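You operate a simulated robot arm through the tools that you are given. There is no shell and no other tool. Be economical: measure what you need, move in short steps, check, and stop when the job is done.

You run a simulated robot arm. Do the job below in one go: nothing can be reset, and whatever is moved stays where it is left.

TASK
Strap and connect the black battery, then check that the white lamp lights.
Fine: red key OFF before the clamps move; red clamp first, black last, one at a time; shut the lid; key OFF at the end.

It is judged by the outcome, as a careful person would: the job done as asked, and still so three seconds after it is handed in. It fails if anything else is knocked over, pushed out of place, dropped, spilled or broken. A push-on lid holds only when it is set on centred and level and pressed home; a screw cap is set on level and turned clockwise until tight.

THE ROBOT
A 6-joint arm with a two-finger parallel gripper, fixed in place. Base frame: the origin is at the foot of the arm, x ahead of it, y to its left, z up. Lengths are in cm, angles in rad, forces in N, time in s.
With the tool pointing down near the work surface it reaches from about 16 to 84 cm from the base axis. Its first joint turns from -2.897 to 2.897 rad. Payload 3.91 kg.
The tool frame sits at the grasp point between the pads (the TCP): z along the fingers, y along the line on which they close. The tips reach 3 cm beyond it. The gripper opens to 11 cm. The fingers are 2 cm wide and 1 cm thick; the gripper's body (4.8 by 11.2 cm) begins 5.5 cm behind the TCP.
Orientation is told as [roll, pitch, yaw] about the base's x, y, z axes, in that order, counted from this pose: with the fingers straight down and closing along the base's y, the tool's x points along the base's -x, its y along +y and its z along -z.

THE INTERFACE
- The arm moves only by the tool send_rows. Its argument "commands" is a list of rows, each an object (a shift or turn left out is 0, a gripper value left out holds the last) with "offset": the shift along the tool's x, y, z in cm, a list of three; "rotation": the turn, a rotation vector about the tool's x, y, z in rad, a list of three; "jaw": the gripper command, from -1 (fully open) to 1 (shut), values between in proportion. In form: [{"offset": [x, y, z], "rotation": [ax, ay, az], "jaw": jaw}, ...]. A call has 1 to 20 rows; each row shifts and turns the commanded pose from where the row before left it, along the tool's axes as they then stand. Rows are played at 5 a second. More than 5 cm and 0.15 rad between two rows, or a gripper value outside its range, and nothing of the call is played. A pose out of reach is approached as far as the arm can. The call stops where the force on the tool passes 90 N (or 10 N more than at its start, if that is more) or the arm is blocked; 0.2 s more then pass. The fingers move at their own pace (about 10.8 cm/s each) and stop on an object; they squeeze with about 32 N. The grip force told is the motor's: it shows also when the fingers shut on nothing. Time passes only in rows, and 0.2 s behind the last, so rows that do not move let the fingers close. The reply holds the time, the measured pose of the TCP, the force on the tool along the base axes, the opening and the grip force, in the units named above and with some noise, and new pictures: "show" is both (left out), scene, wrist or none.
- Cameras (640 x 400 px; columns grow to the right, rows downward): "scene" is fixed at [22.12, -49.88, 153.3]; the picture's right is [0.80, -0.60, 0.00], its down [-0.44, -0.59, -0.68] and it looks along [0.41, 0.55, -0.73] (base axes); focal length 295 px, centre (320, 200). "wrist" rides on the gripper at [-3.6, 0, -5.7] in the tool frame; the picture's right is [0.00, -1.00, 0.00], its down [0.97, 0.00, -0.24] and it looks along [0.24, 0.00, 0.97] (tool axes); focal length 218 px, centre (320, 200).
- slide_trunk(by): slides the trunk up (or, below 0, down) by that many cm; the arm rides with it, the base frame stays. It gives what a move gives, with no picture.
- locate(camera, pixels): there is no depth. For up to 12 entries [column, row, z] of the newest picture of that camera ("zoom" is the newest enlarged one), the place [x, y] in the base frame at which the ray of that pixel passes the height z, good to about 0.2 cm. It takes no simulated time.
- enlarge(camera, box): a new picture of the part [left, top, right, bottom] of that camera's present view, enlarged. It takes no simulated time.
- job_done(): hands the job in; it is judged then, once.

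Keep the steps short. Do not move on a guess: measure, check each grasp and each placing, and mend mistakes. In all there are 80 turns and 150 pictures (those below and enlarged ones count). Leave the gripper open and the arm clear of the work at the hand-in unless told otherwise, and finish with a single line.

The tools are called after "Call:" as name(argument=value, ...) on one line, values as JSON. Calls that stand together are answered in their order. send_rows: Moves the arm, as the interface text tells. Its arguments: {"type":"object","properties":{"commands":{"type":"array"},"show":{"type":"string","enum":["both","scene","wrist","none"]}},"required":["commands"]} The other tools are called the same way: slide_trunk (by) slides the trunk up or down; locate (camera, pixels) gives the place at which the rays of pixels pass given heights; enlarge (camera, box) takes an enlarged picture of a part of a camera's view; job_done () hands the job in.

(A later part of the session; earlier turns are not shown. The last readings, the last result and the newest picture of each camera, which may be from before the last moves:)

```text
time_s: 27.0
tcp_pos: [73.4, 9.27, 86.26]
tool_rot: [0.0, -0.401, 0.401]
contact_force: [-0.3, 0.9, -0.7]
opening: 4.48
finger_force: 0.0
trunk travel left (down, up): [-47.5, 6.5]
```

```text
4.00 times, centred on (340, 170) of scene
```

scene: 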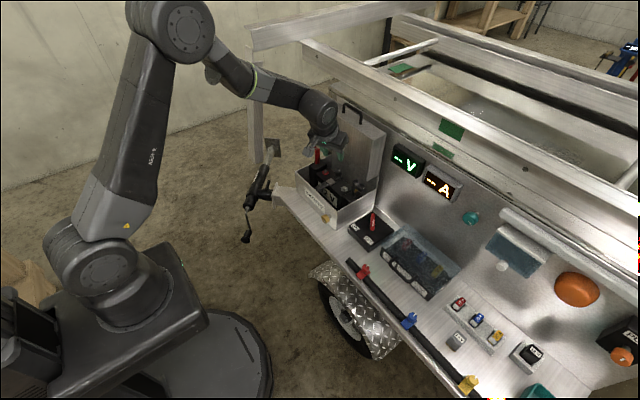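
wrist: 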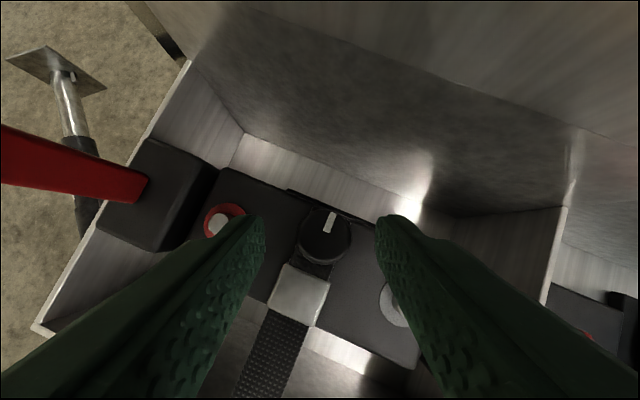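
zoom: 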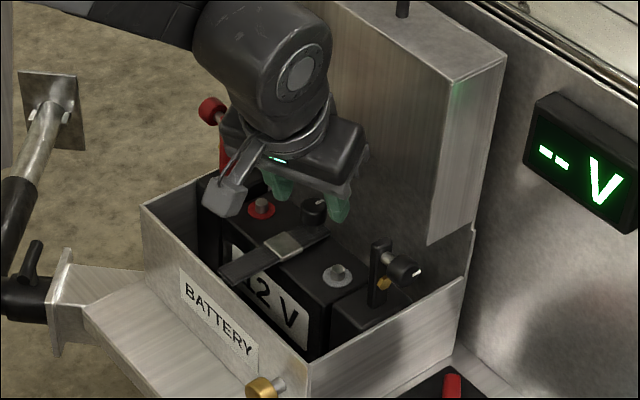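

The knob is between the fingers, but the tips are only at its top. I'll go 0.8 cm further, then close.

Call:
send_rows(commands=[{"offset": [0, 0, 0.8]}, {"jaw": 0.5}, {"jaw": 1}, {}, {}])

Call:
enlarge(camera="scene", box=[290, 130, 370, 210])

```text
time_s: 28.2
tcp_pos: [73.7, 9.24, 85.61]
tool_rot: [0.0, -0.4, 0.4]
contact_force: [4.5, -18.1, 1.5]
opening: 2.26
finger_force: 45.2
trunk travel left (down, up): [-47.5, 6.5]
```

scene: 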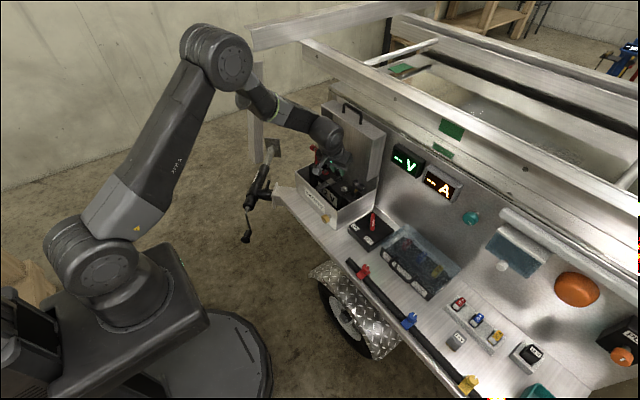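
wrist: 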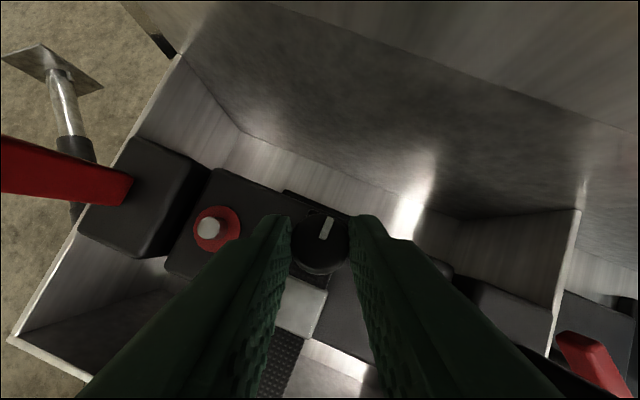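

```text
5.00 times, centred on (330, 170) of scene
```

zoom: 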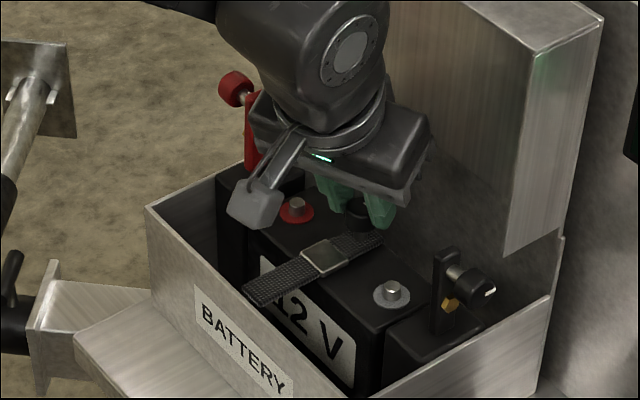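

Gripped (2.26 cm). I'll relax the side load and turn 0.56 rad clockwise.

Call:
send_rows(commands=[{"offset": [0, -0.3, 0]}, {"offset": [0, 0.11, 0], "rotation": [0.0545, 0, 0.129]}, {"offset": [0, 0.11, 0], "rotation": [0.0545, 0, 0.129]}, {"offset": [0, 0.11, 0], "rotation": [0.0545, 0, 0.129]}, {"offset": [0, 0.11, 0], "rotation": [0.0545, 0, 0.129]}, {}])

```text
time_s: 29.6
tcp_pos: [73.74, 9.52, 85.64]
tool_rot: [0.001, -0.399, -0.163]
contact_force: [1.2, 1.3, -0.2]
opening: 2.24
finger_force: 45.5
trunk travel left (down, up): [-47.5, 6.5]
```

scene: 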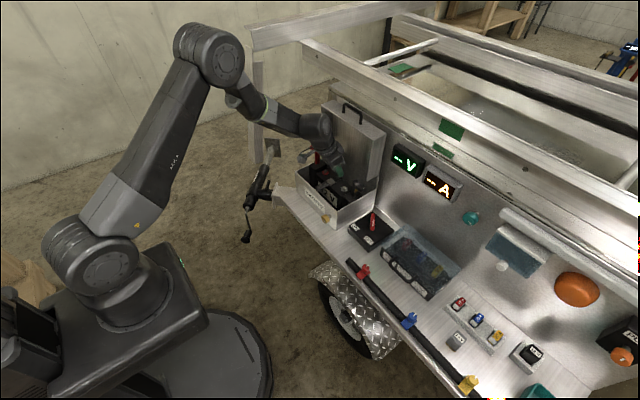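
wrist: 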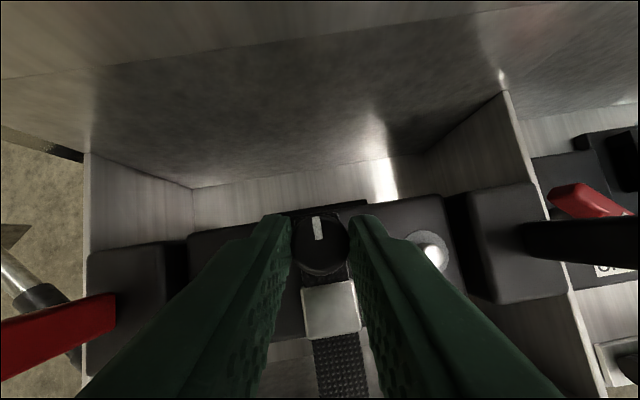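

Call:
send_rows(commands=[{"offset": [0, 0.11, 0], "rotation": [0.0545, 0, 0.129]}, {"offset": [0, 0.11, 0], "rotation": [0.0545, 0, 0.129]}, {"offset": [0, 0.11, 0], "rotation": [0.0545, 0, 0.129]}, {}], show="wrist")

Call:
enlarge(camera="wrist", box=[240, 180, 400, 300])

```text
time_s: 30.6
tcp_pos: [73.79, 9.78, 85.63]
tool_rot: [-0.001, -0.4, -0.581]
contact_force: [-3.2, 4.8, -1.9]
opening: 2.24
finger_force: 44.5
trunk travel left (down, up): [-47.5, 6.5]
```

wrist: 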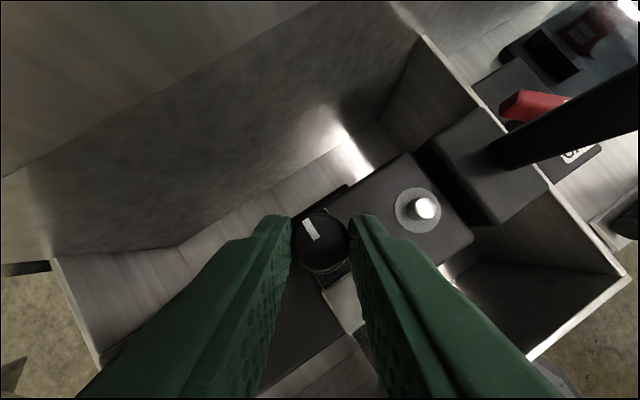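

```text
3.33 times, centred on (320, 240) of wrist
```

zoom: 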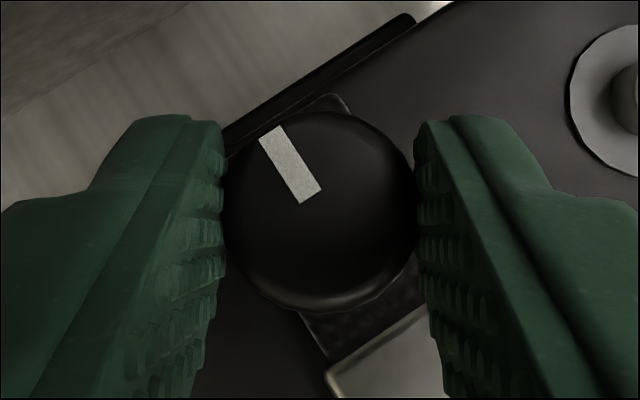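

The knob doesn't turn; it is just a handle (the mark stayed in line with the strap). I'll press it down to feel whether the strap is home.

Call:
send_rows(commands=[{"offset": [0.12, 0, 0.28]}, {"offset": [0.12, 0, 0.28]}, {}], show="none")

```text
time_s: 31.4
tcp_pos: [73.82, 9.92, 85.6]
tool_rot: [0.008, -0.408, -0.582]
contact_force: [0.0, 6.2, 31.0]
opening: 2.28
finger_force: 44.6
trunk travel left (down, up): [-47.5, 6.5]
```

It's solid (31 N, no movement). One firmer press, then release and inspect.

Call:
send_rows(commands=[{"offset": [0.12, 0, 0.28]}, {"offset": [0.12, 0, 0.28]}, {"offset": [-0.48, 0, -1.12]}, {"jaw": 0.5}, {"jaw": 0.1}, {}, {"offset": [0, 0, -4]}, {"offset": [0, 0, -4]}, {"offset": [0, 0, -4]}])

Call:
enlarge(camera="scene", box=[305, 155, 355, 205])

```text
time_s: 33.4
tcp_pos: [69.76, 12.35, 96.63]
tool_rot: [0.0, -0.399, -0.581]
contact_force: [-0.1, -0.5, 0.3]
opening: 4.93
finger_force: 0.0
trunk travel left (down, up): [-47.5, 6.5]
```

scene: 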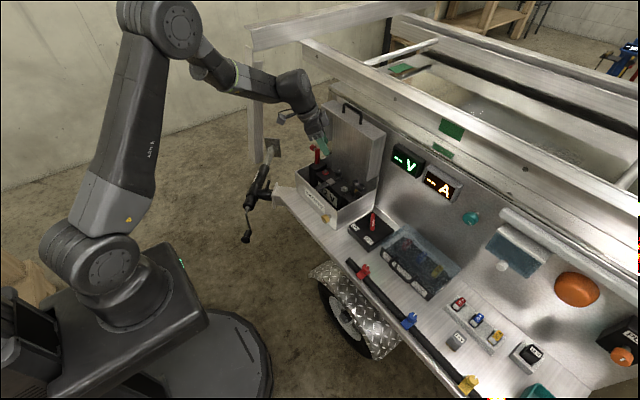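
wrist: 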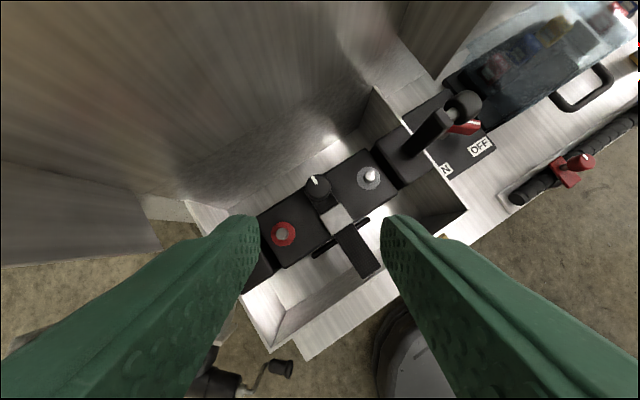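

```text
8.00 times, centred on (330, 180) of scene
```

zoom: 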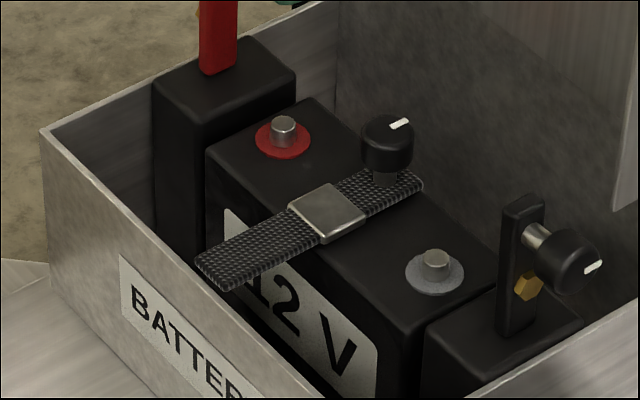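

The strap is flat and firm. Next is the red clamp: its arm is upright with the knob at about (72.8, 22.9, 86.7), and it should swing toward −y onto the red terminal. I'll place the closed, tilted fingers outside the knob.

Call:
send_rows(commands=[{"offset": [0, 0, -5], "jaw": 1}, {"rotation": [-0.0564, 0, -0.1335]}, {"rotation": [-0.0564, 0, -0.1335]}, {"rotation": [-0.0564, 0, -0.1335]}, {"rotation": [-0.0564, 0, -0.1335]}, {"offset": [0, 4.4, 0]}, {"offset": [0, 4.4, 0]}, {"offset": [0, 4.3, 0]}, {"offset": [0.2, 0, 4]}, {"offset": [0.25, 0, 3.3]}, {}, {}])

Call:
enlarge(camera="scene", box=[280, 110, 380, 210])

```text
time_s: 36.0
tcp_pos: [70.77, 26.65, 94.25]
tool_rot: [-0.001, -0.399, 0.0]
contact_force: [-0.2, 0.3, 0.0]
opening: 0.01
finger_force: 32.0
trunk travel left (down, up): [-47.5, 6.5]
```

scene: 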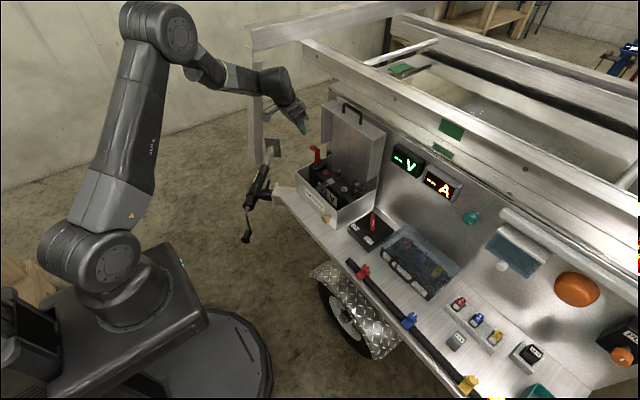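
wrist: 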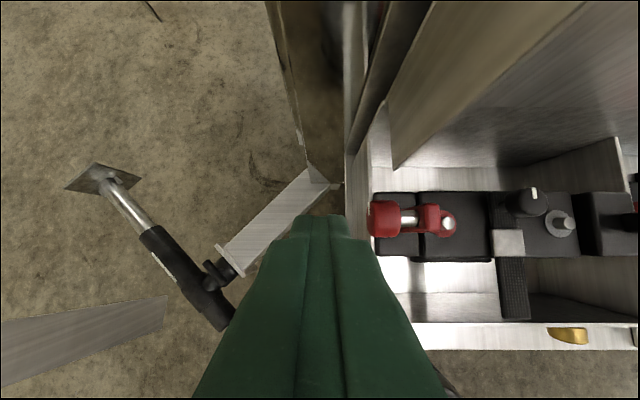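

```text
4.00 times, centred on (330, 160) of scene
```

zoom: 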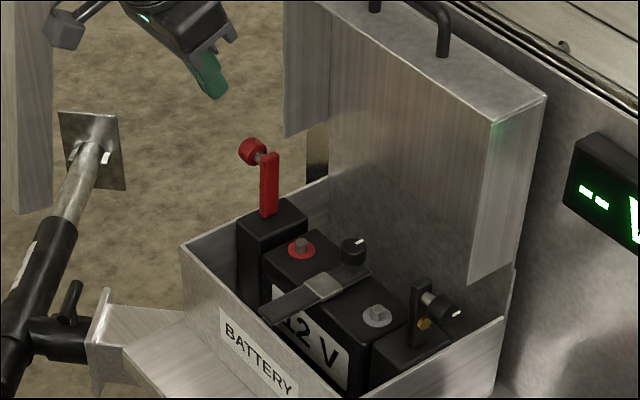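

Call:
locate(camera="wrist", pixels=[[383, 218, 86.5], [383, 218, 88.5], [383, 218, 90], [372, 218, 88.5], [432, 216, 88.5], [432, 216, 90]])

Call:
locate(camera="scene", pixels=[[313, 148, 86.5], [313, 148, 88.5], [313, 148, 90], [318, 149, 88.5], [318, 149, 90], [317, 163, 83], [317, 163, 84]])

```text
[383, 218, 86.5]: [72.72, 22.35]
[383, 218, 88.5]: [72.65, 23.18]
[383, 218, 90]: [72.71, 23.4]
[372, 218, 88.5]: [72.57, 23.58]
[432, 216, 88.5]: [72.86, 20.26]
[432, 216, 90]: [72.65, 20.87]
```

```text
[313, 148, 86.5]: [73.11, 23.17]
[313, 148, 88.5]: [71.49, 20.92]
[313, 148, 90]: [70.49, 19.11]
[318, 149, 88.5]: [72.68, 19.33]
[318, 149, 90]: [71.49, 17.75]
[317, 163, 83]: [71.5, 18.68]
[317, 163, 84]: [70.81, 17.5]
```

Knob confirmed at (72.8, 22.6, 87). I'll lower beside it and push −y.

Call:
send_rows(commands=[{"offset": [0.8, 0, 2.8]}, {"offset": [0.75, 0, 2.7]}, {"offset": [0, -1.2, 0]}, {"offset": [0, -1.2, 0]}, {"offset": [0, -1.2, 0]}, {"offset": [0, -1.2, 0]}, {"offset": [0, -1.2, 0]}, {}])

Call:
enlarge(camera="scene", box=[280, 110, 380, 210])

```text
time_s: 37.8
tcp_pos: [71.45, 20.46, 88.58]
tool_rot: [0.0, -0.4, 0.0]
contact_force: [-0.8, 0.5, -0.8]
opening: 0.0
finger_force: 31.8
trunk travel left (down, up): [-47.5, 6.5]
```

scene: 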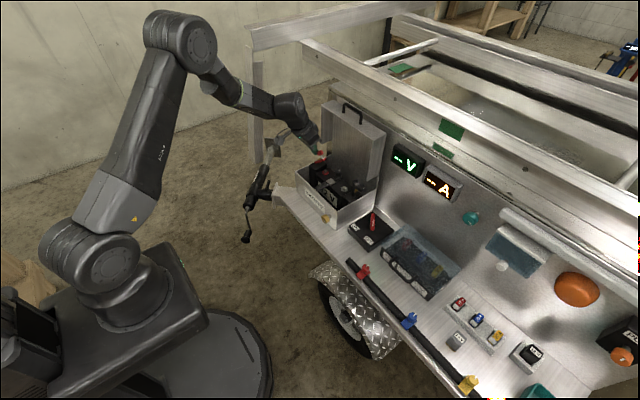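
wrist: 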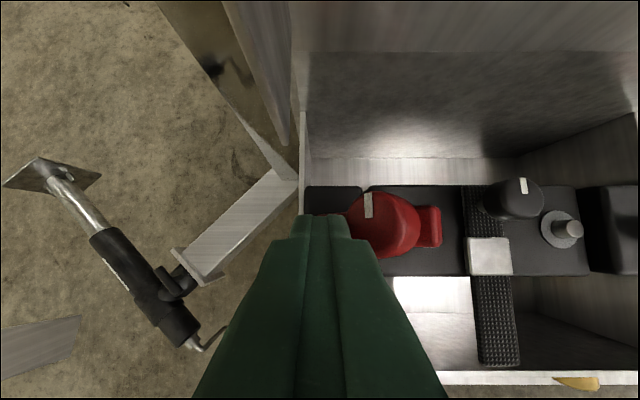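

```text
4.00 times, centred on (330, 160) of scene
```

zoom: 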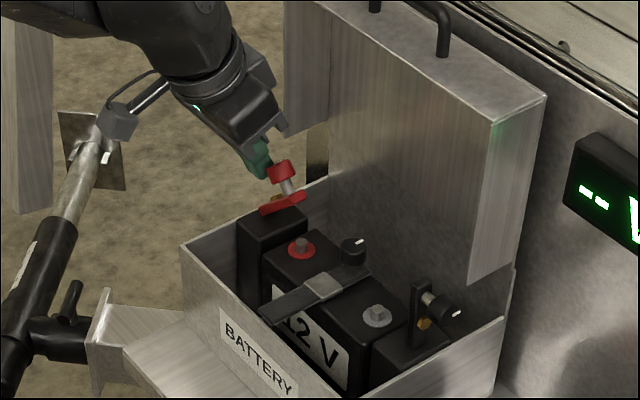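

The red arm is more than half over. I'll push a little more, then press from above.

Call:
send_rows(commands=[{"offset": [0, -1, 0]}, {"offset": [0, -1, 0]}, {"offset": [0, -0.5, 0]}, {}], show="wrist")

Call:
enlarge(camera="scene", box=[280, 110, 380, 210])

```text
time_s: 38.8
tcp_pos: [71.42, 17.95, 88.74]
tool_rot: [0.001, -0.399, 0.001]
contact_force: [-0.8, -1.0, 0.7]
opening: 0.0
finger_force: 32.1
trunk travel left (down, up): [-47.5, 6.5]
```

wrist: 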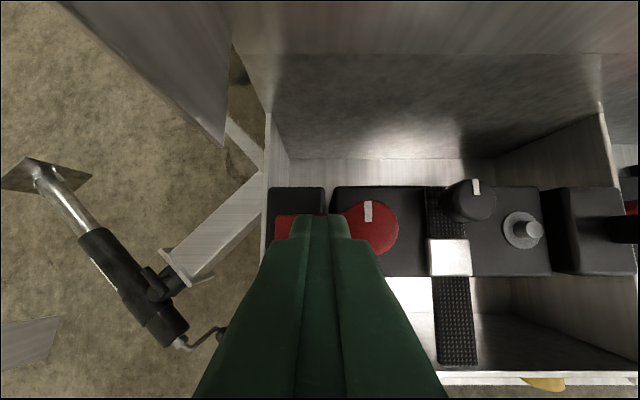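

```text
4.00 times, centred on (330, 160) of scene
```

zoom: 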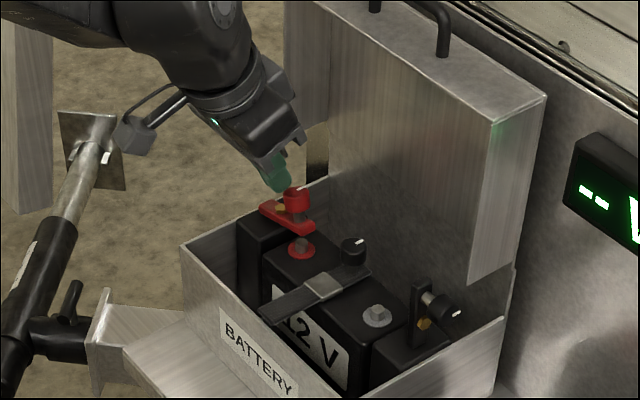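

Almost flat. I'll raise, centre over the red knob and press down.

Call:
send_rows(commands=[{"offset": [-1.17, 0, -2.76]}, {"offset": [-0.74, -1.6, 0.31]}, {"offset": [0, -1.6, 0]}, {"offset": [0.4, 0, 0.92]}, {"offset": [0.39, 0, 0.92]}, {}])

Call:
enlarge(camera="scene", box=[290, 130, 370, 210])

```text
time_s: 40.2
tcp_pos: [72.22, 14.89, 89.53]
tool_rot: [0.001, -0.401, 0.001]
contact_force: [-0.6, 0.5, 0.4]
opening: 0.0
finger_force: 31.6
trunk travel left (down, up): [-47.5, 6.5]
```

scene: 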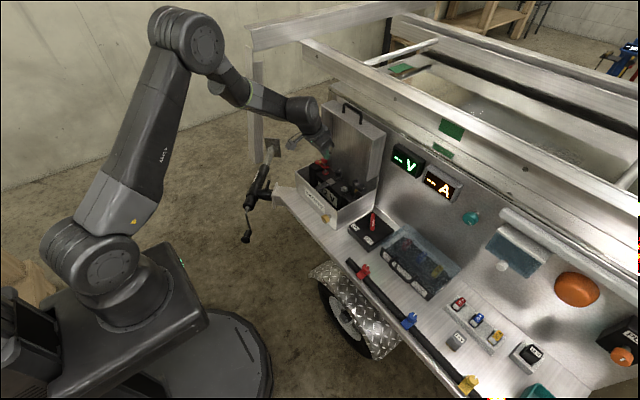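
wrist: 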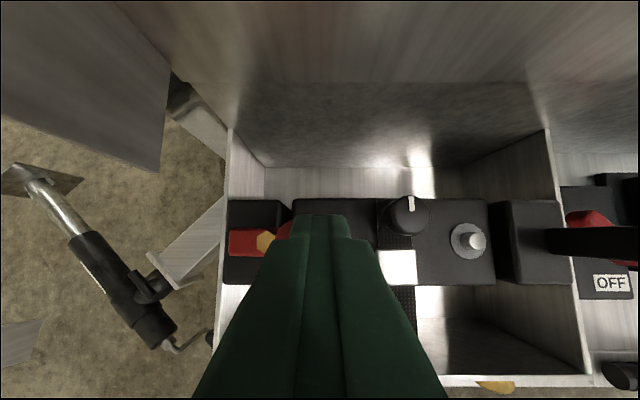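

```text
5.00 times, centred on (330, 170) of scene
```

zoom: 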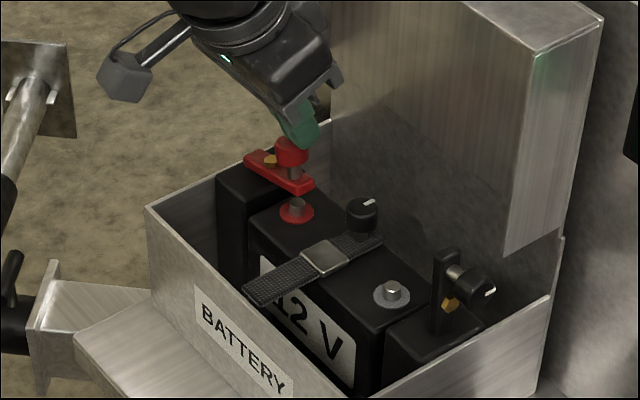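

The arm hovers just above the terminal. Pressing further down.

Call:
send_rows(commands=[{"offset": [0.2, 0, 0.46]}, {"offset": [0.2, 0, 0.46]}, {"offset": [0.2, 0, 0.46]}, {"offset": [0.2, 0, 0.46]}, {"offset": [0.2, 0, 0.46]}], show="wrist")

Call:
enlarge(camera="scene", box=[290, 130, 370, 210])

```text
time_s: 41.4
tcp_pos: [72.08, 14.74, 88.17]
tool_rot: [0.005, -0.417, -0.003]
contact_force: [-2.4, -5.9, 58.2]
opening: 0.0
finger_force: 31.7
trunk travel left (down, up): [-47.5, 6.5]
```

wrist: 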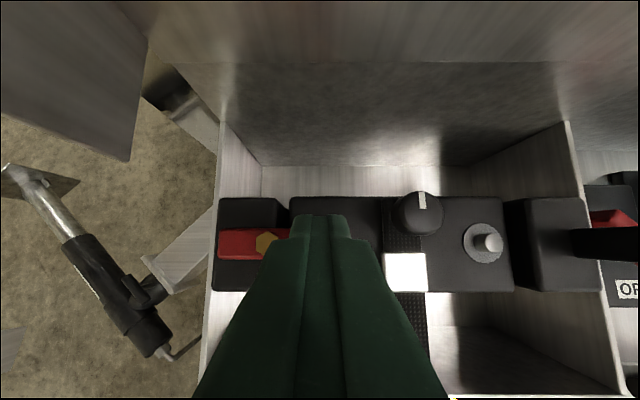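

```text
5.00 times, centred on (330, 170) of scene
```

zoom: 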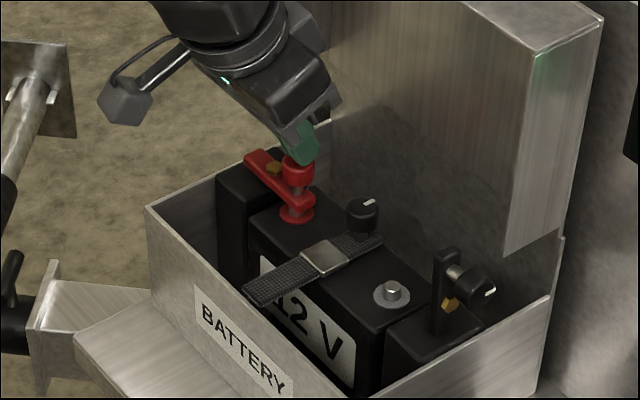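

The red clamp is pressed home on its post (58 N). I'll lift, check it stays, and cross to outside the black knob.

Call:
send_rows(commands=[{"offset": [-1.56, 0, -3.7]}, {"offset": [-1.56, 0, -3.7]}, {"offset": [0.645, -4.4, -0.27]}, {"offset": [0, -4.5, 0]}, {"offset": [0, -4.5, 0]}, {"offset": [0, -4.5, 0]}, {"offset": [0, -4.5, 0]}, {}, {}])

Call:
enlarge(camera="scene", box=[290, 130, 370, 210])

```text
time_s: 43.4
tcp_pos: [71.39, -7.58, 95.13]
tool_rot: [-0.001, -0.399, 0.0]
contact_force: [-0.3, 0.5, -0.2]
opening: 0.0
finger_force: 32.0
trunk travel left (down, up): [-47.5, 6.5]
```

scene: 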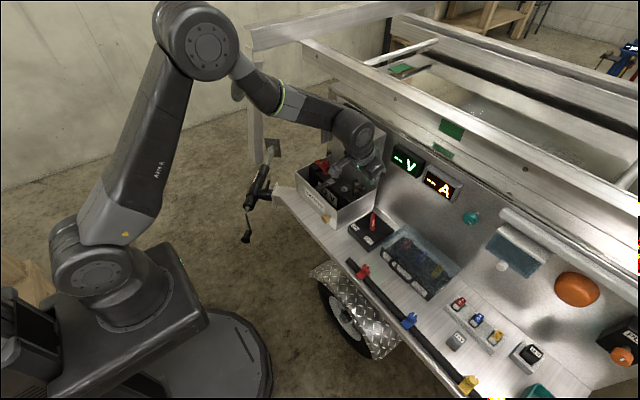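
wrist: 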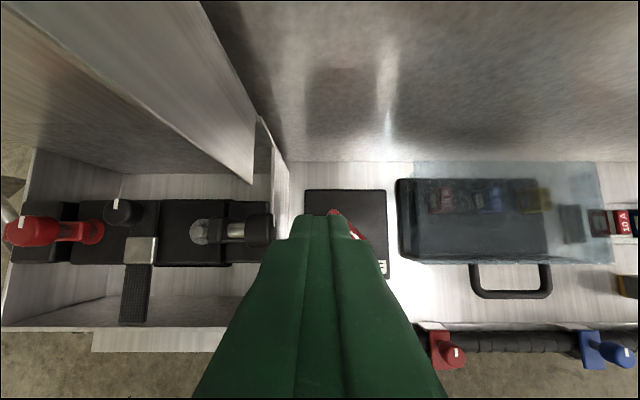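

```text
5.00 times, centred on (330, 170) of scene
```

zoom: 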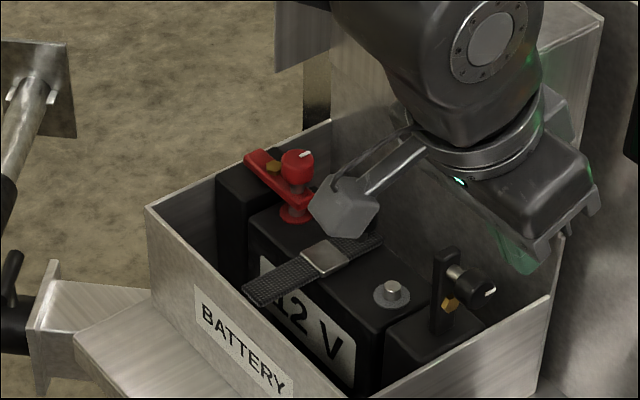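

The red clamp stays down. I'll check the black knob's position before lowering.

Call:
locate(camera="wrist", pixels=[[258, 230, 87], [273, 230, 87], [228, 231, 88], [200, 231, 82]])

```text
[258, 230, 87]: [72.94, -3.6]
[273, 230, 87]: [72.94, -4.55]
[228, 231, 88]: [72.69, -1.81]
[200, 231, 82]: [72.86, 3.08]
```

As mirrored: face at y −4.6. Lower and push +y.

Call:
send_rows(commands=[{"offset": [1.3, 0, 3]}, {"offset": [1.23, 0, 2.99]}, {"offset": [0, 1.2, 0]}, {"offset": [0, 1.2, 0]}, {"offset": [0, 1.2, 0]}, {"offset": [0, 1.2, 0]}, {"offset": [0, 1.2, 0]}, {"offset": [0, 1.2, 0]}, {"offset": [0, 1.2, 0]}, {}], show="wrist")

Call:
enlarge(camera="scene", box=[300, 130, 380, 210])

```text
time_s: 45.6
tcp_pos: [71.51, 0.83, 88.61]
tool_rot: [-0.001, -0.399, 0.0]
contact_force: [0.5, -0.1, 0.7]
opening: 0.0
finger_force: 31.9
trunk travel left (down, up): [-47.5, 6.5]
```

wrist: 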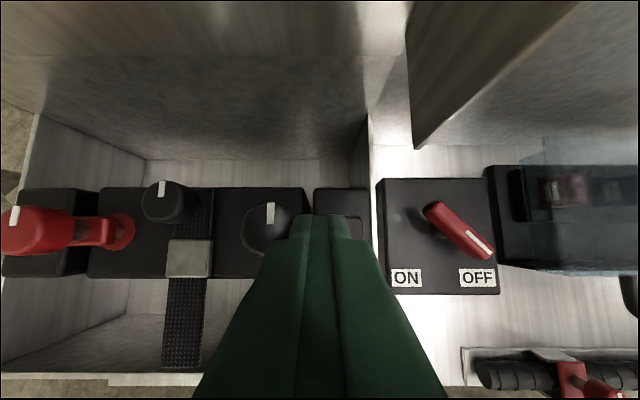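

```text
5.00 times, centred on (340, 170) of scene
```

zoom: 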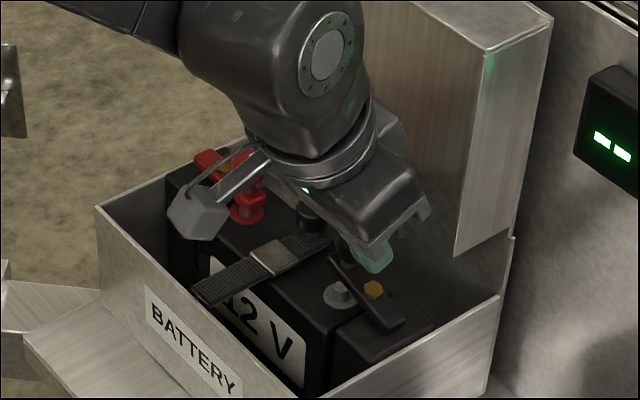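

The black arm is mostly down. Raise, centre on its knob (y≈4.2) and press down.

Call:
send_rows(commands=[{"offset": [-1.17, 0, -2.76]}, {"offset": [-0.74, 1.7, 0.31]}, {"offset": [0, 1.7, 0]}, {"offset": [0.4, 0, 0.92]}, {"offset": [0.39, 0, 0.92]}, {"offset": [0.2, 0, 0.46]}, {"offset": [0.2, 0, 0.46]}, {"offset": [0.2, 0, 0.46]}, {"offset": [0.2, 0, 0.46]}, {"offset": [0.2, 0, 0.46]}], show="wrist")

Call:
enlarge(camera="scene", box=[300, 130, 380, 210])

```text
time_s: 47.8
tcp_pos: [72.3, 4.92, 88.31]
tool_rot: [-0.001, -0.421, 0.006]
contact_force: [-5.6, 57.7, 59.3]
opening: 0.0
finger_force: 31.9
trunk travel left (down, up): [-47.5, 6.5]
```

wrist: 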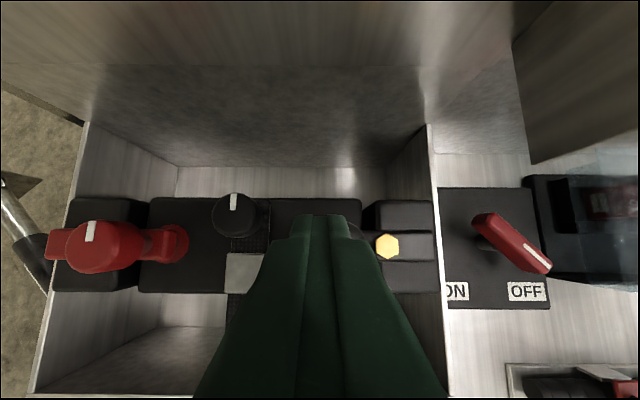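

```text
5.00 times, centred on (340, 170) of scene
```

zoom: 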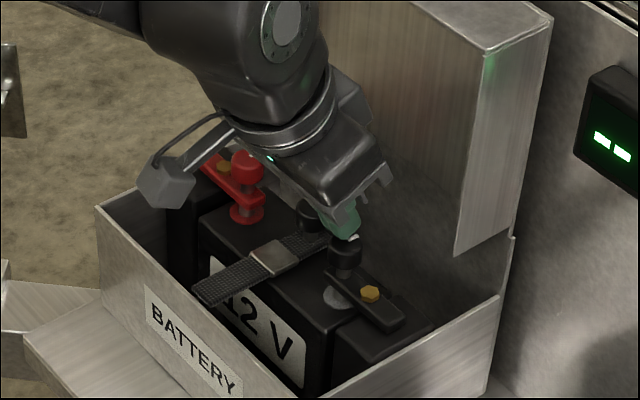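

The finger is pressing the knob's edge (side force). I'll lift and re-centre.

Call:
send_rows(commands=[{"offset": [-1.56, 0, -3.7]}, {"offset": [-1.56, 0, -3.7]}, {"offset": [2, 4, -1.5]}, {}], show="wrist")

Call:
enlarge(camera="wrist", box=[260, 140, 460, 260])

Call:
enlarge(camera="scene", box=[315, 150, 365, 200])

```text
time_s: 48.8
tcp_pos: [69.74, 8.25, 95.45]
tool_rot: [0.0, -0.398, -0.001]
contact_force: [0.7, 0.0, 1.0]
opening: 0.01
finger_force: 32.0
trunk travel left (down, up): [-47.5, 6.5]
```

wrist: 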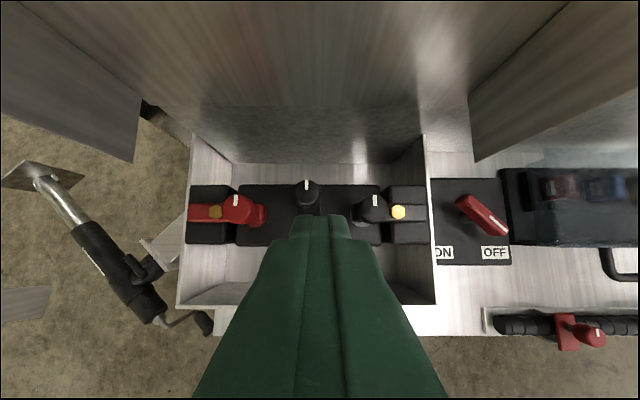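

```text
3.20 times, centred on (360, 200) of wrist
```

zoom: 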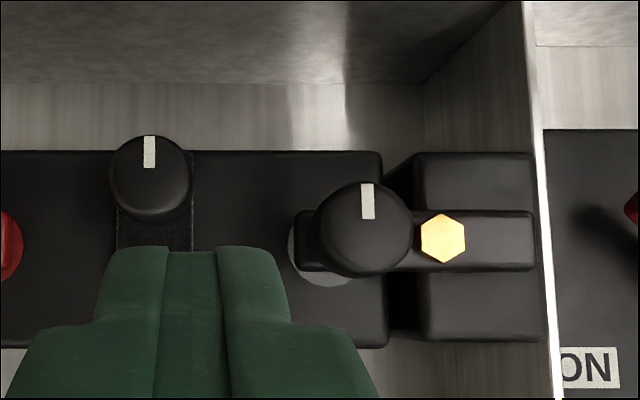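

```text
8.00 times, centred on (340, 175) of scene
```

zoom: 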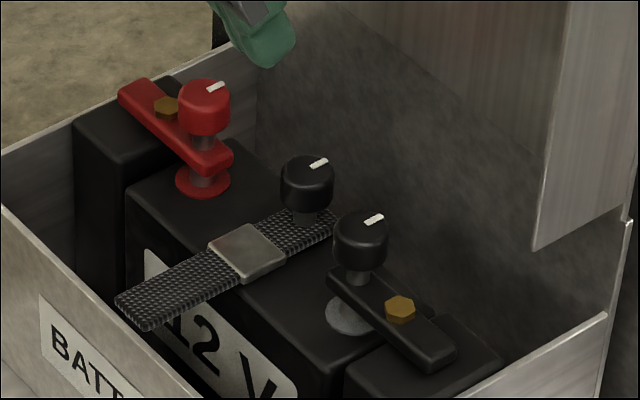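

Call:
locate(camera="wrist", pixels=[[374, 206, 86.5], [236, 206, 86.5], [307, 189, 85]])

Call:
locate(camera="scene", pixels=[[342.7, 178.5, 86], [342.7, 178.5, 85], [325.5, 162, 86], [325.5, 162, 85]])

```text
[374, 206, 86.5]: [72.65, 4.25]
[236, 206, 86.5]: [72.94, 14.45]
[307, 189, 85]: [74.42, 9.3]
```

```text
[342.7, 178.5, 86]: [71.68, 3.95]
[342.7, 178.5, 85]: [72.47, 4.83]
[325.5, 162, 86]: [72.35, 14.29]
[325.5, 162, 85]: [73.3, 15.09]
```

Knob at (72.7, 4.2). I'll press again centred, in steps.

Call:
send_rows(commands=[{"offset": [0, -4.1, 0]}, {"offset": [-0.63, 0, 4]}, {"offset": [0, 0, 1.09]}, {"offset": [0.39, 0, 0.92]}, {"offset": [0.2, 0, 0.46]}, {"offset": [0.2, 0, 0.46]}, {}], show="wrist")

Call:
enlarge(camera="scene", box=[315, 150, 365, 200])

```text
time_s: 50.4
tcp_pos: [72.26, 4.12, 89.42]
tool_rot: [0.002, -0.4, 0.0]
contact_force: [0.1, -0.4, 0.6]
opening: 0.0
finger_force: 31.9
trunk travel left (down, up): [-47.5, 6.5]
```

wrist: 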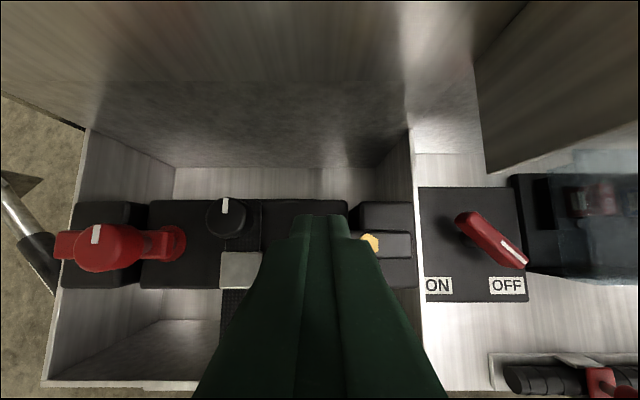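

```text
8.00 times, centred on (340, 175) of scene
```

zoom: 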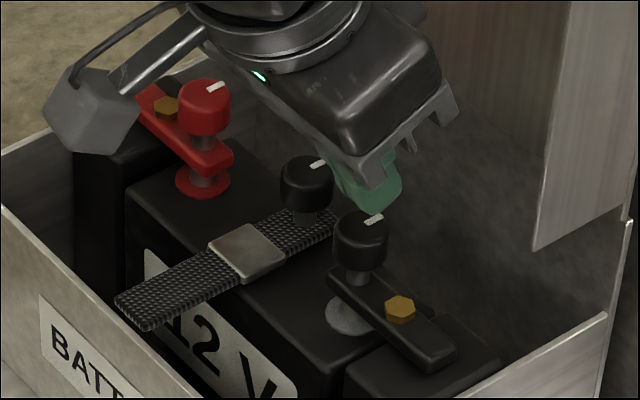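

Call:
send_rows(commands=[{"offset": [0.2, 0, 0.46]}, {"offset": [0.2, 0, 0.46]}, {"offset": [0.2, 0, 0.46]}, {"offset": [0.1, 0, 0.23]}, {}], show="none")

Call:
enlarge(camera="scene", box=[315, 150, 365, 200])

```text
time_s: 51.6
tcp_pos: [72.33, 4.18, 88.29]
tool_rot: [-0.002, -0.412, 0.002]
contact_force: [2.1, 0.8, 43.5]
opening: 0.0
finger_force: 31.3
trunk travel left (down, up): [-47.5, 6.5]
```

```text
8.00 times, centred on (340, 175) of scene
```

zoom: 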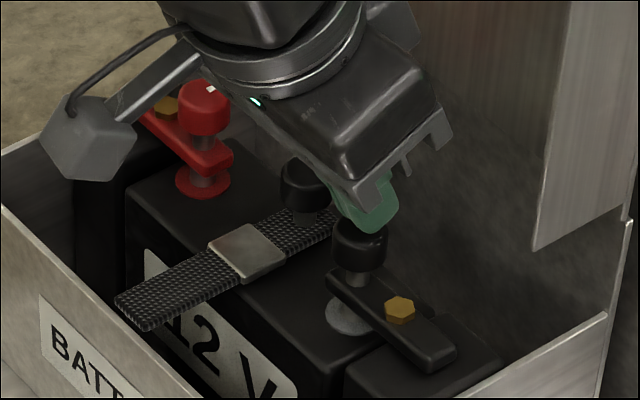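

The black clamp is pressed home too (43 N, no movement). I'll back off high and look at the lid and handle.

Call:
send_rows(commands=[{"offset": [-1.56, 0, -3.7]}, {"offset": [-1.56, 0, -3.7]}, {"offset": [0, 0, -5]}, {"offset": [0, 1.7, -5]}, {"offset": [0, 1.8, -5], "rotation": [0, 0.13, 0]}, {"offset": [0, 1.8, -5], "rotation": [0, 0.13, 0]}, {"offset": [-3, 0, -4], "rotation": [0, 0.14, 0]}, {}])

Call:
enlarge(camera="scene", box=[300, 90, 420, 210])

Call:
enlarge(camera="scene", box=[380, 140, 480, 210])

```text
refused: row 4 steps farther than a row can; nothing moved
```

```text
3.33 times, centred on (360, 150) of scene
```

zoom: 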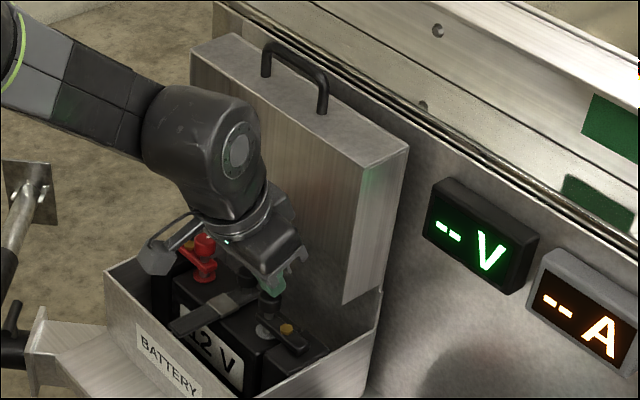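

```text
5.71 times, centred on (430, 175) of scene
```

zoom: 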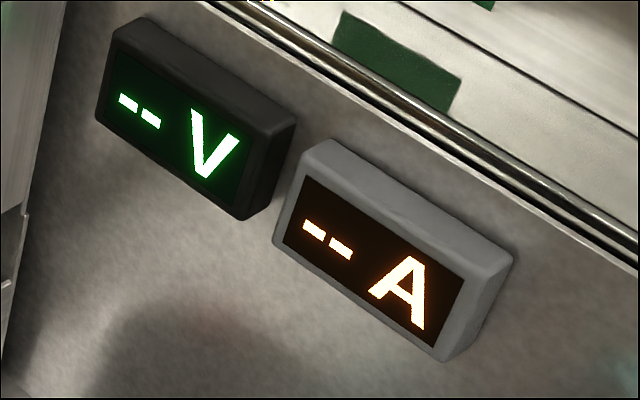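

A row was too long; I'll redo it with shorter ones.

Call:
send_rows(commands=[{"offset": [-1.56, 0, -3.7]}, {"offset": [-1.56, 0, -3.7]}, {"offset": [0, 0, -4.8]}, {"offset": [0, 1.7, -4.5]}, {"offset": [0, 1.8, -4.5], "rotation": [0, 0.13, 0]}, {"offset": [0, 1.8, -4.5], "rotation": [0, 0.13, 0]}, {"offset": [-3, 0, -3.8], "rotation": [0, 0.14, 0]}, {"offset": [0, 0, -4]}, {}])

Call:
enlarge(camera="scene", box=[300, 90, 420, 210])

```text
time_s: 53.6
tcp_pos: [68.23, 9.4, 120.89]
tool_rot: [0.002, 0.002, 0.001]
contact_force: [0.1, -0.7, -0.4]
opening: 0.0
finger_force: 32.0
trunk travel left (down, up): [-47.5, 6.5]
```

scene: 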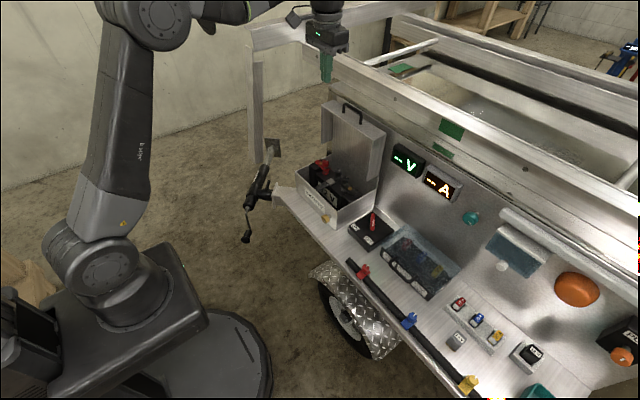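
wrist: 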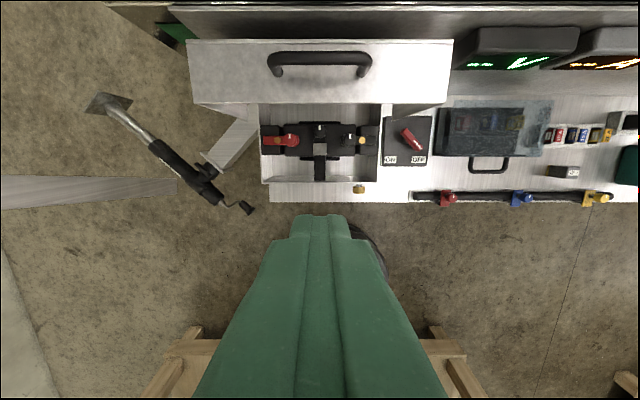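

```text
3.33 times, centred on (360, 150) of scene
```

zoom: 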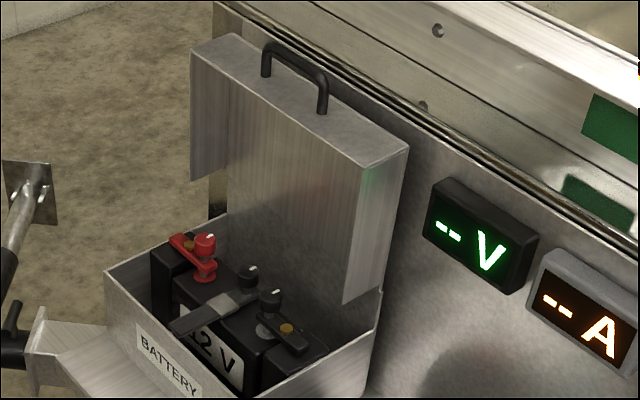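

Call:
locate(camera="wrist", pixels=[[320, 57, 104], [320, 57, 107], [193, 103, 100], [193, 103, 103], [447, 103, 100], [447, 103, 103], [190, 42, 100], [190, 42, 103], [270, 70, 103], [370, 70, 103]])

Call:
locate(camera="scene", pixels=[[352.5, 109.5, 104], [352.5, 109.5, 107], [321, 108, 100], [321, 108, 103], [372, 139.5, 100], [372, 139.5, 103], [386, 135, 100], [386, 135, 103], [366.5, 181, 86], [366.5, 181, 88], [361, 122, 103]])

```text
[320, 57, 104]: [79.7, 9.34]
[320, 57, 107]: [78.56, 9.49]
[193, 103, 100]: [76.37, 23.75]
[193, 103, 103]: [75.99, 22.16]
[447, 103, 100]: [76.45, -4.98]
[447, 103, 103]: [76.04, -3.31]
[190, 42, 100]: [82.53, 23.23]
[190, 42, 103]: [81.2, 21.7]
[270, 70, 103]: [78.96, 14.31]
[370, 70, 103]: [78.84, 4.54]
```

```text
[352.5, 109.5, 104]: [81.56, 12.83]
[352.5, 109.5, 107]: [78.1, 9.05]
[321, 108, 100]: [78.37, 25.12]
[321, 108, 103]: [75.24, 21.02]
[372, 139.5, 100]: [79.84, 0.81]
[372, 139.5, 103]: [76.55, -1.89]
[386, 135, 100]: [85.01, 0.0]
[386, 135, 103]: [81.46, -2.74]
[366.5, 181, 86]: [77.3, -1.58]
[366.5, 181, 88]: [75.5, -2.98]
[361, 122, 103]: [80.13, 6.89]
```

The lid's handle bar is at (78.6, 9.4, 106.7) and its hinge is near (81.2, 85.7). Before gripping from above, I'll check how high the trailer rail behind is.

Call:
enlarge(camera="wrist", box=[170, 0, 470, 110])

Call:
locate(camera="scene", pixels=[[335, 92, 108], [335, 92, 112], [335, 92, 104], [375, 115, 104], [375, 115, 108], [375, 115, 112]])

Call:
locate(camera="wrist", pixels=[[320, 38, 103], [320, 38, 98], [320, 5, 104], [320, 5, 108], [320, 5, 112]])

```text
2.13 times, centred on (320, 55) of wrist
```

zoom: 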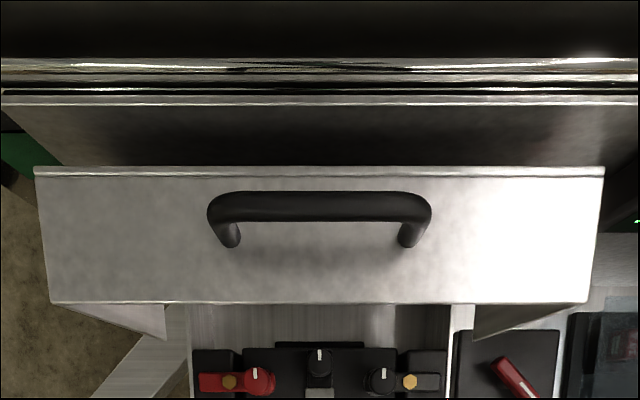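

```text
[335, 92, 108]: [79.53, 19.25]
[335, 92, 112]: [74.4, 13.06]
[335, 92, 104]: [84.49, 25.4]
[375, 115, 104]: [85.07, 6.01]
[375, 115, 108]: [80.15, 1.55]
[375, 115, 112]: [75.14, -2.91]
```

```text
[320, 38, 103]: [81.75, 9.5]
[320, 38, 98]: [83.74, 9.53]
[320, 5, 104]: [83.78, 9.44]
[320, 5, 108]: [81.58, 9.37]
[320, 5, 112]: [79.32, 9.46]
```

The rail behind starts near (84, 104), so I'll grip the handle bar with yaw 90° and the tool leaning 0.5 rad away from it. First I'll pre-orient in free air.

Call:
send_rows(commands=[{"rotation": [0, 0, 0.145], "jaw": 0.418}, {"rotation": [0, 0, 0.145]}, {"rotation": [0, 0, 0.145]}, {"rotation": [0, 0, 0.145]}, {"rotation": [0, 0, 0.145]}, {"rotation": [0, 0, 0.145]}, {"rotation": [0, 0, 0.145]}, {"rotation": [0, 0, 0.145]}, {"rotation": [0, 0, 0.145]}, {"rotation": [0, 0, 0.145]}, {"rotation": [0, 0, 0.121]}, {"rotation": [-0.125, 0, 0]}, {"rotation": [-0.125, 0, 0]}, {"rotation": [-0.125, 0, 0]}, {"rotation": [-0.125, 0, 0]}, {}, {}])

```text
time_s: 57.2
tcp_pos: [68.12, 9.44, 120.88]
tool_rot: [0.501, 0.0, -1.574]
contact_force: [-0.3, -0.6, -1.0]
opening: 3.19
finger_force: 0.1
trunk travel left (down, up): [-47.5, 6.5]
```

scene: 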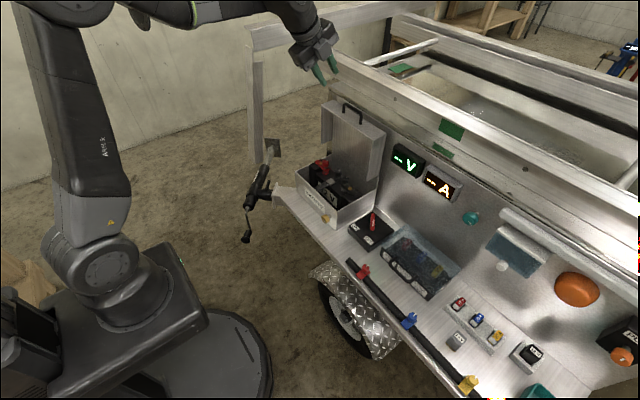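
wrist: 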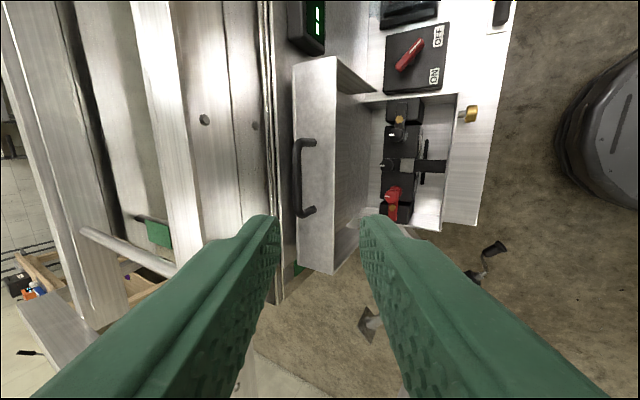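

The orientation is right. Move to the pre-grasp, 6 cm back from the bar.

Call:
send_rows(commands=[{"offset": [0, 0.8, 3.3]}, {"offset": [0, 0.8, 3.3]}, {"offset": [0, 0.8, 3.3]}, {}, {}])

Call:
enlarge(camera="scene", box=[300, 60, 400, 160])

```text
time_s: 58.4
tcp_pos: [75.17, 9.47, 113.33]
tool_rot: [0.498, -0.001, -1.571]
contact_force: [0.5, -0.3, 0.5]
opening: 3.21
finger_force: 0.1
trunk travel left (down, up): [-47.5, 6.5]
```

scene: 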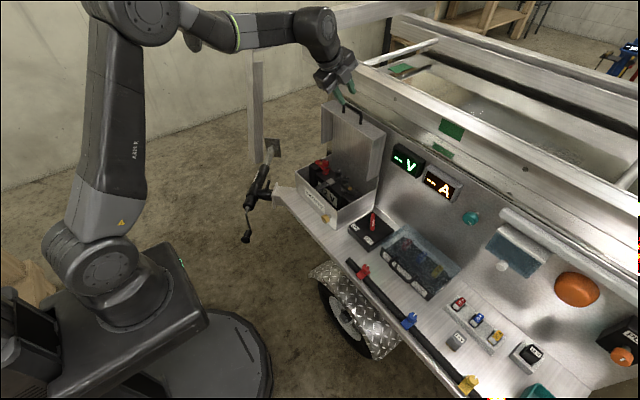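
wrist: 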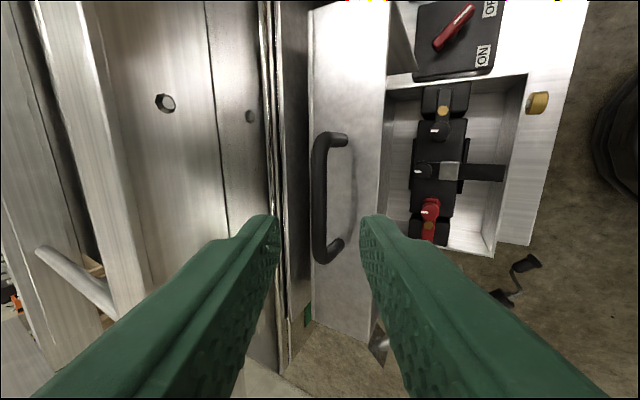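

```text
4.00 times, centred on (350, 110) of scene
```

zoom: 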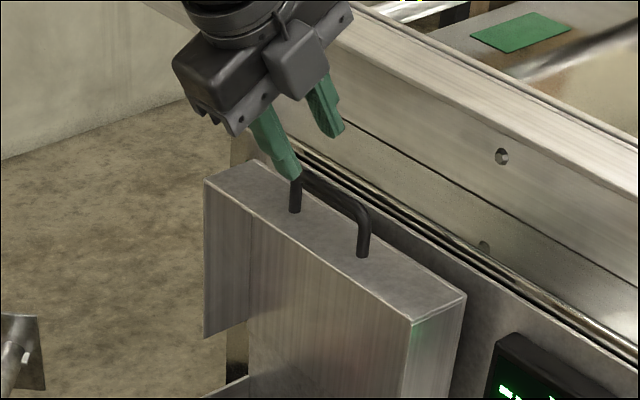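

The bar is centred at (320, 197). Advance 6 cm, then close.

Call:
send_rows(commands=[{"offset": [-0.3, 0, 2.5]}, {"offset": [0, 0, 2]}, {"offset": [0, 0, 1.4]}, {}, {"jaw": 0.7}, {"jaw": 1}, {}])

Call:
enlarge(camera="scene", box=[300, 60, 400, 160])

```text
time_s: 60.0
tcp_pos: [77.79, 9.34, 108.14]
tool_rot: [0.498, -0.002, -1.572]
contact_force: [-0.3, 0.3, -1.4]
opening: 0.91
finger_force: 44.7
trunk travel left (down, up): [-47.5, 6.5]
```

scene: 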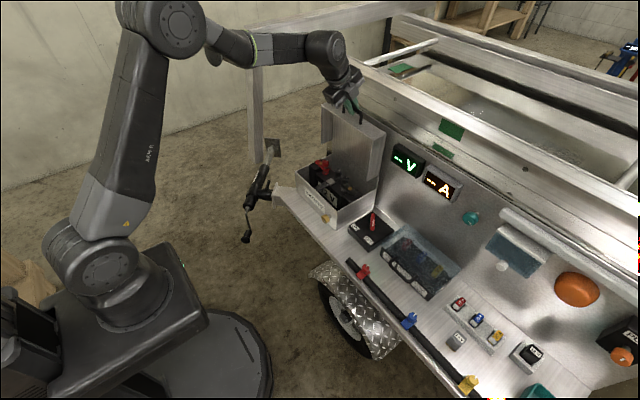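
wrist: 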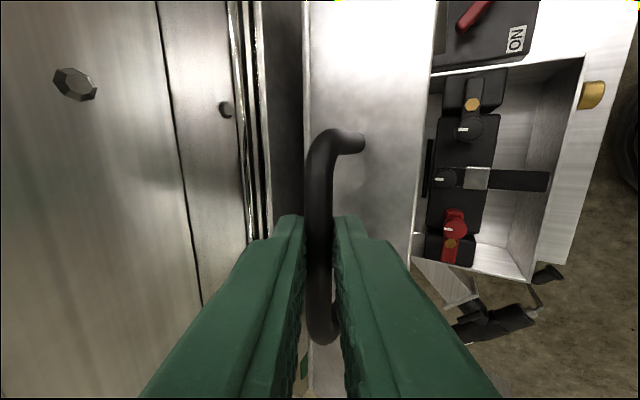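

```text
4.00 times, centred on (350, 110) of scene
```

zoom: 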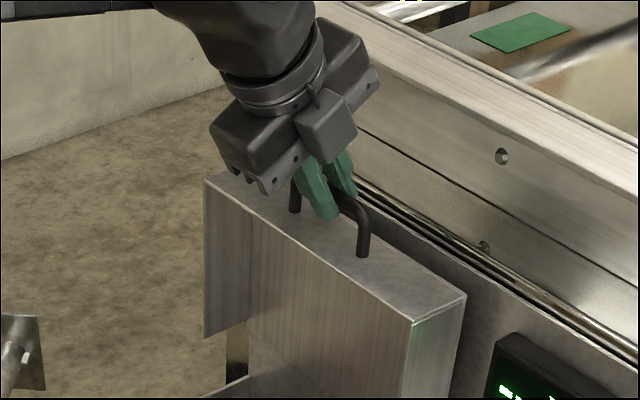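

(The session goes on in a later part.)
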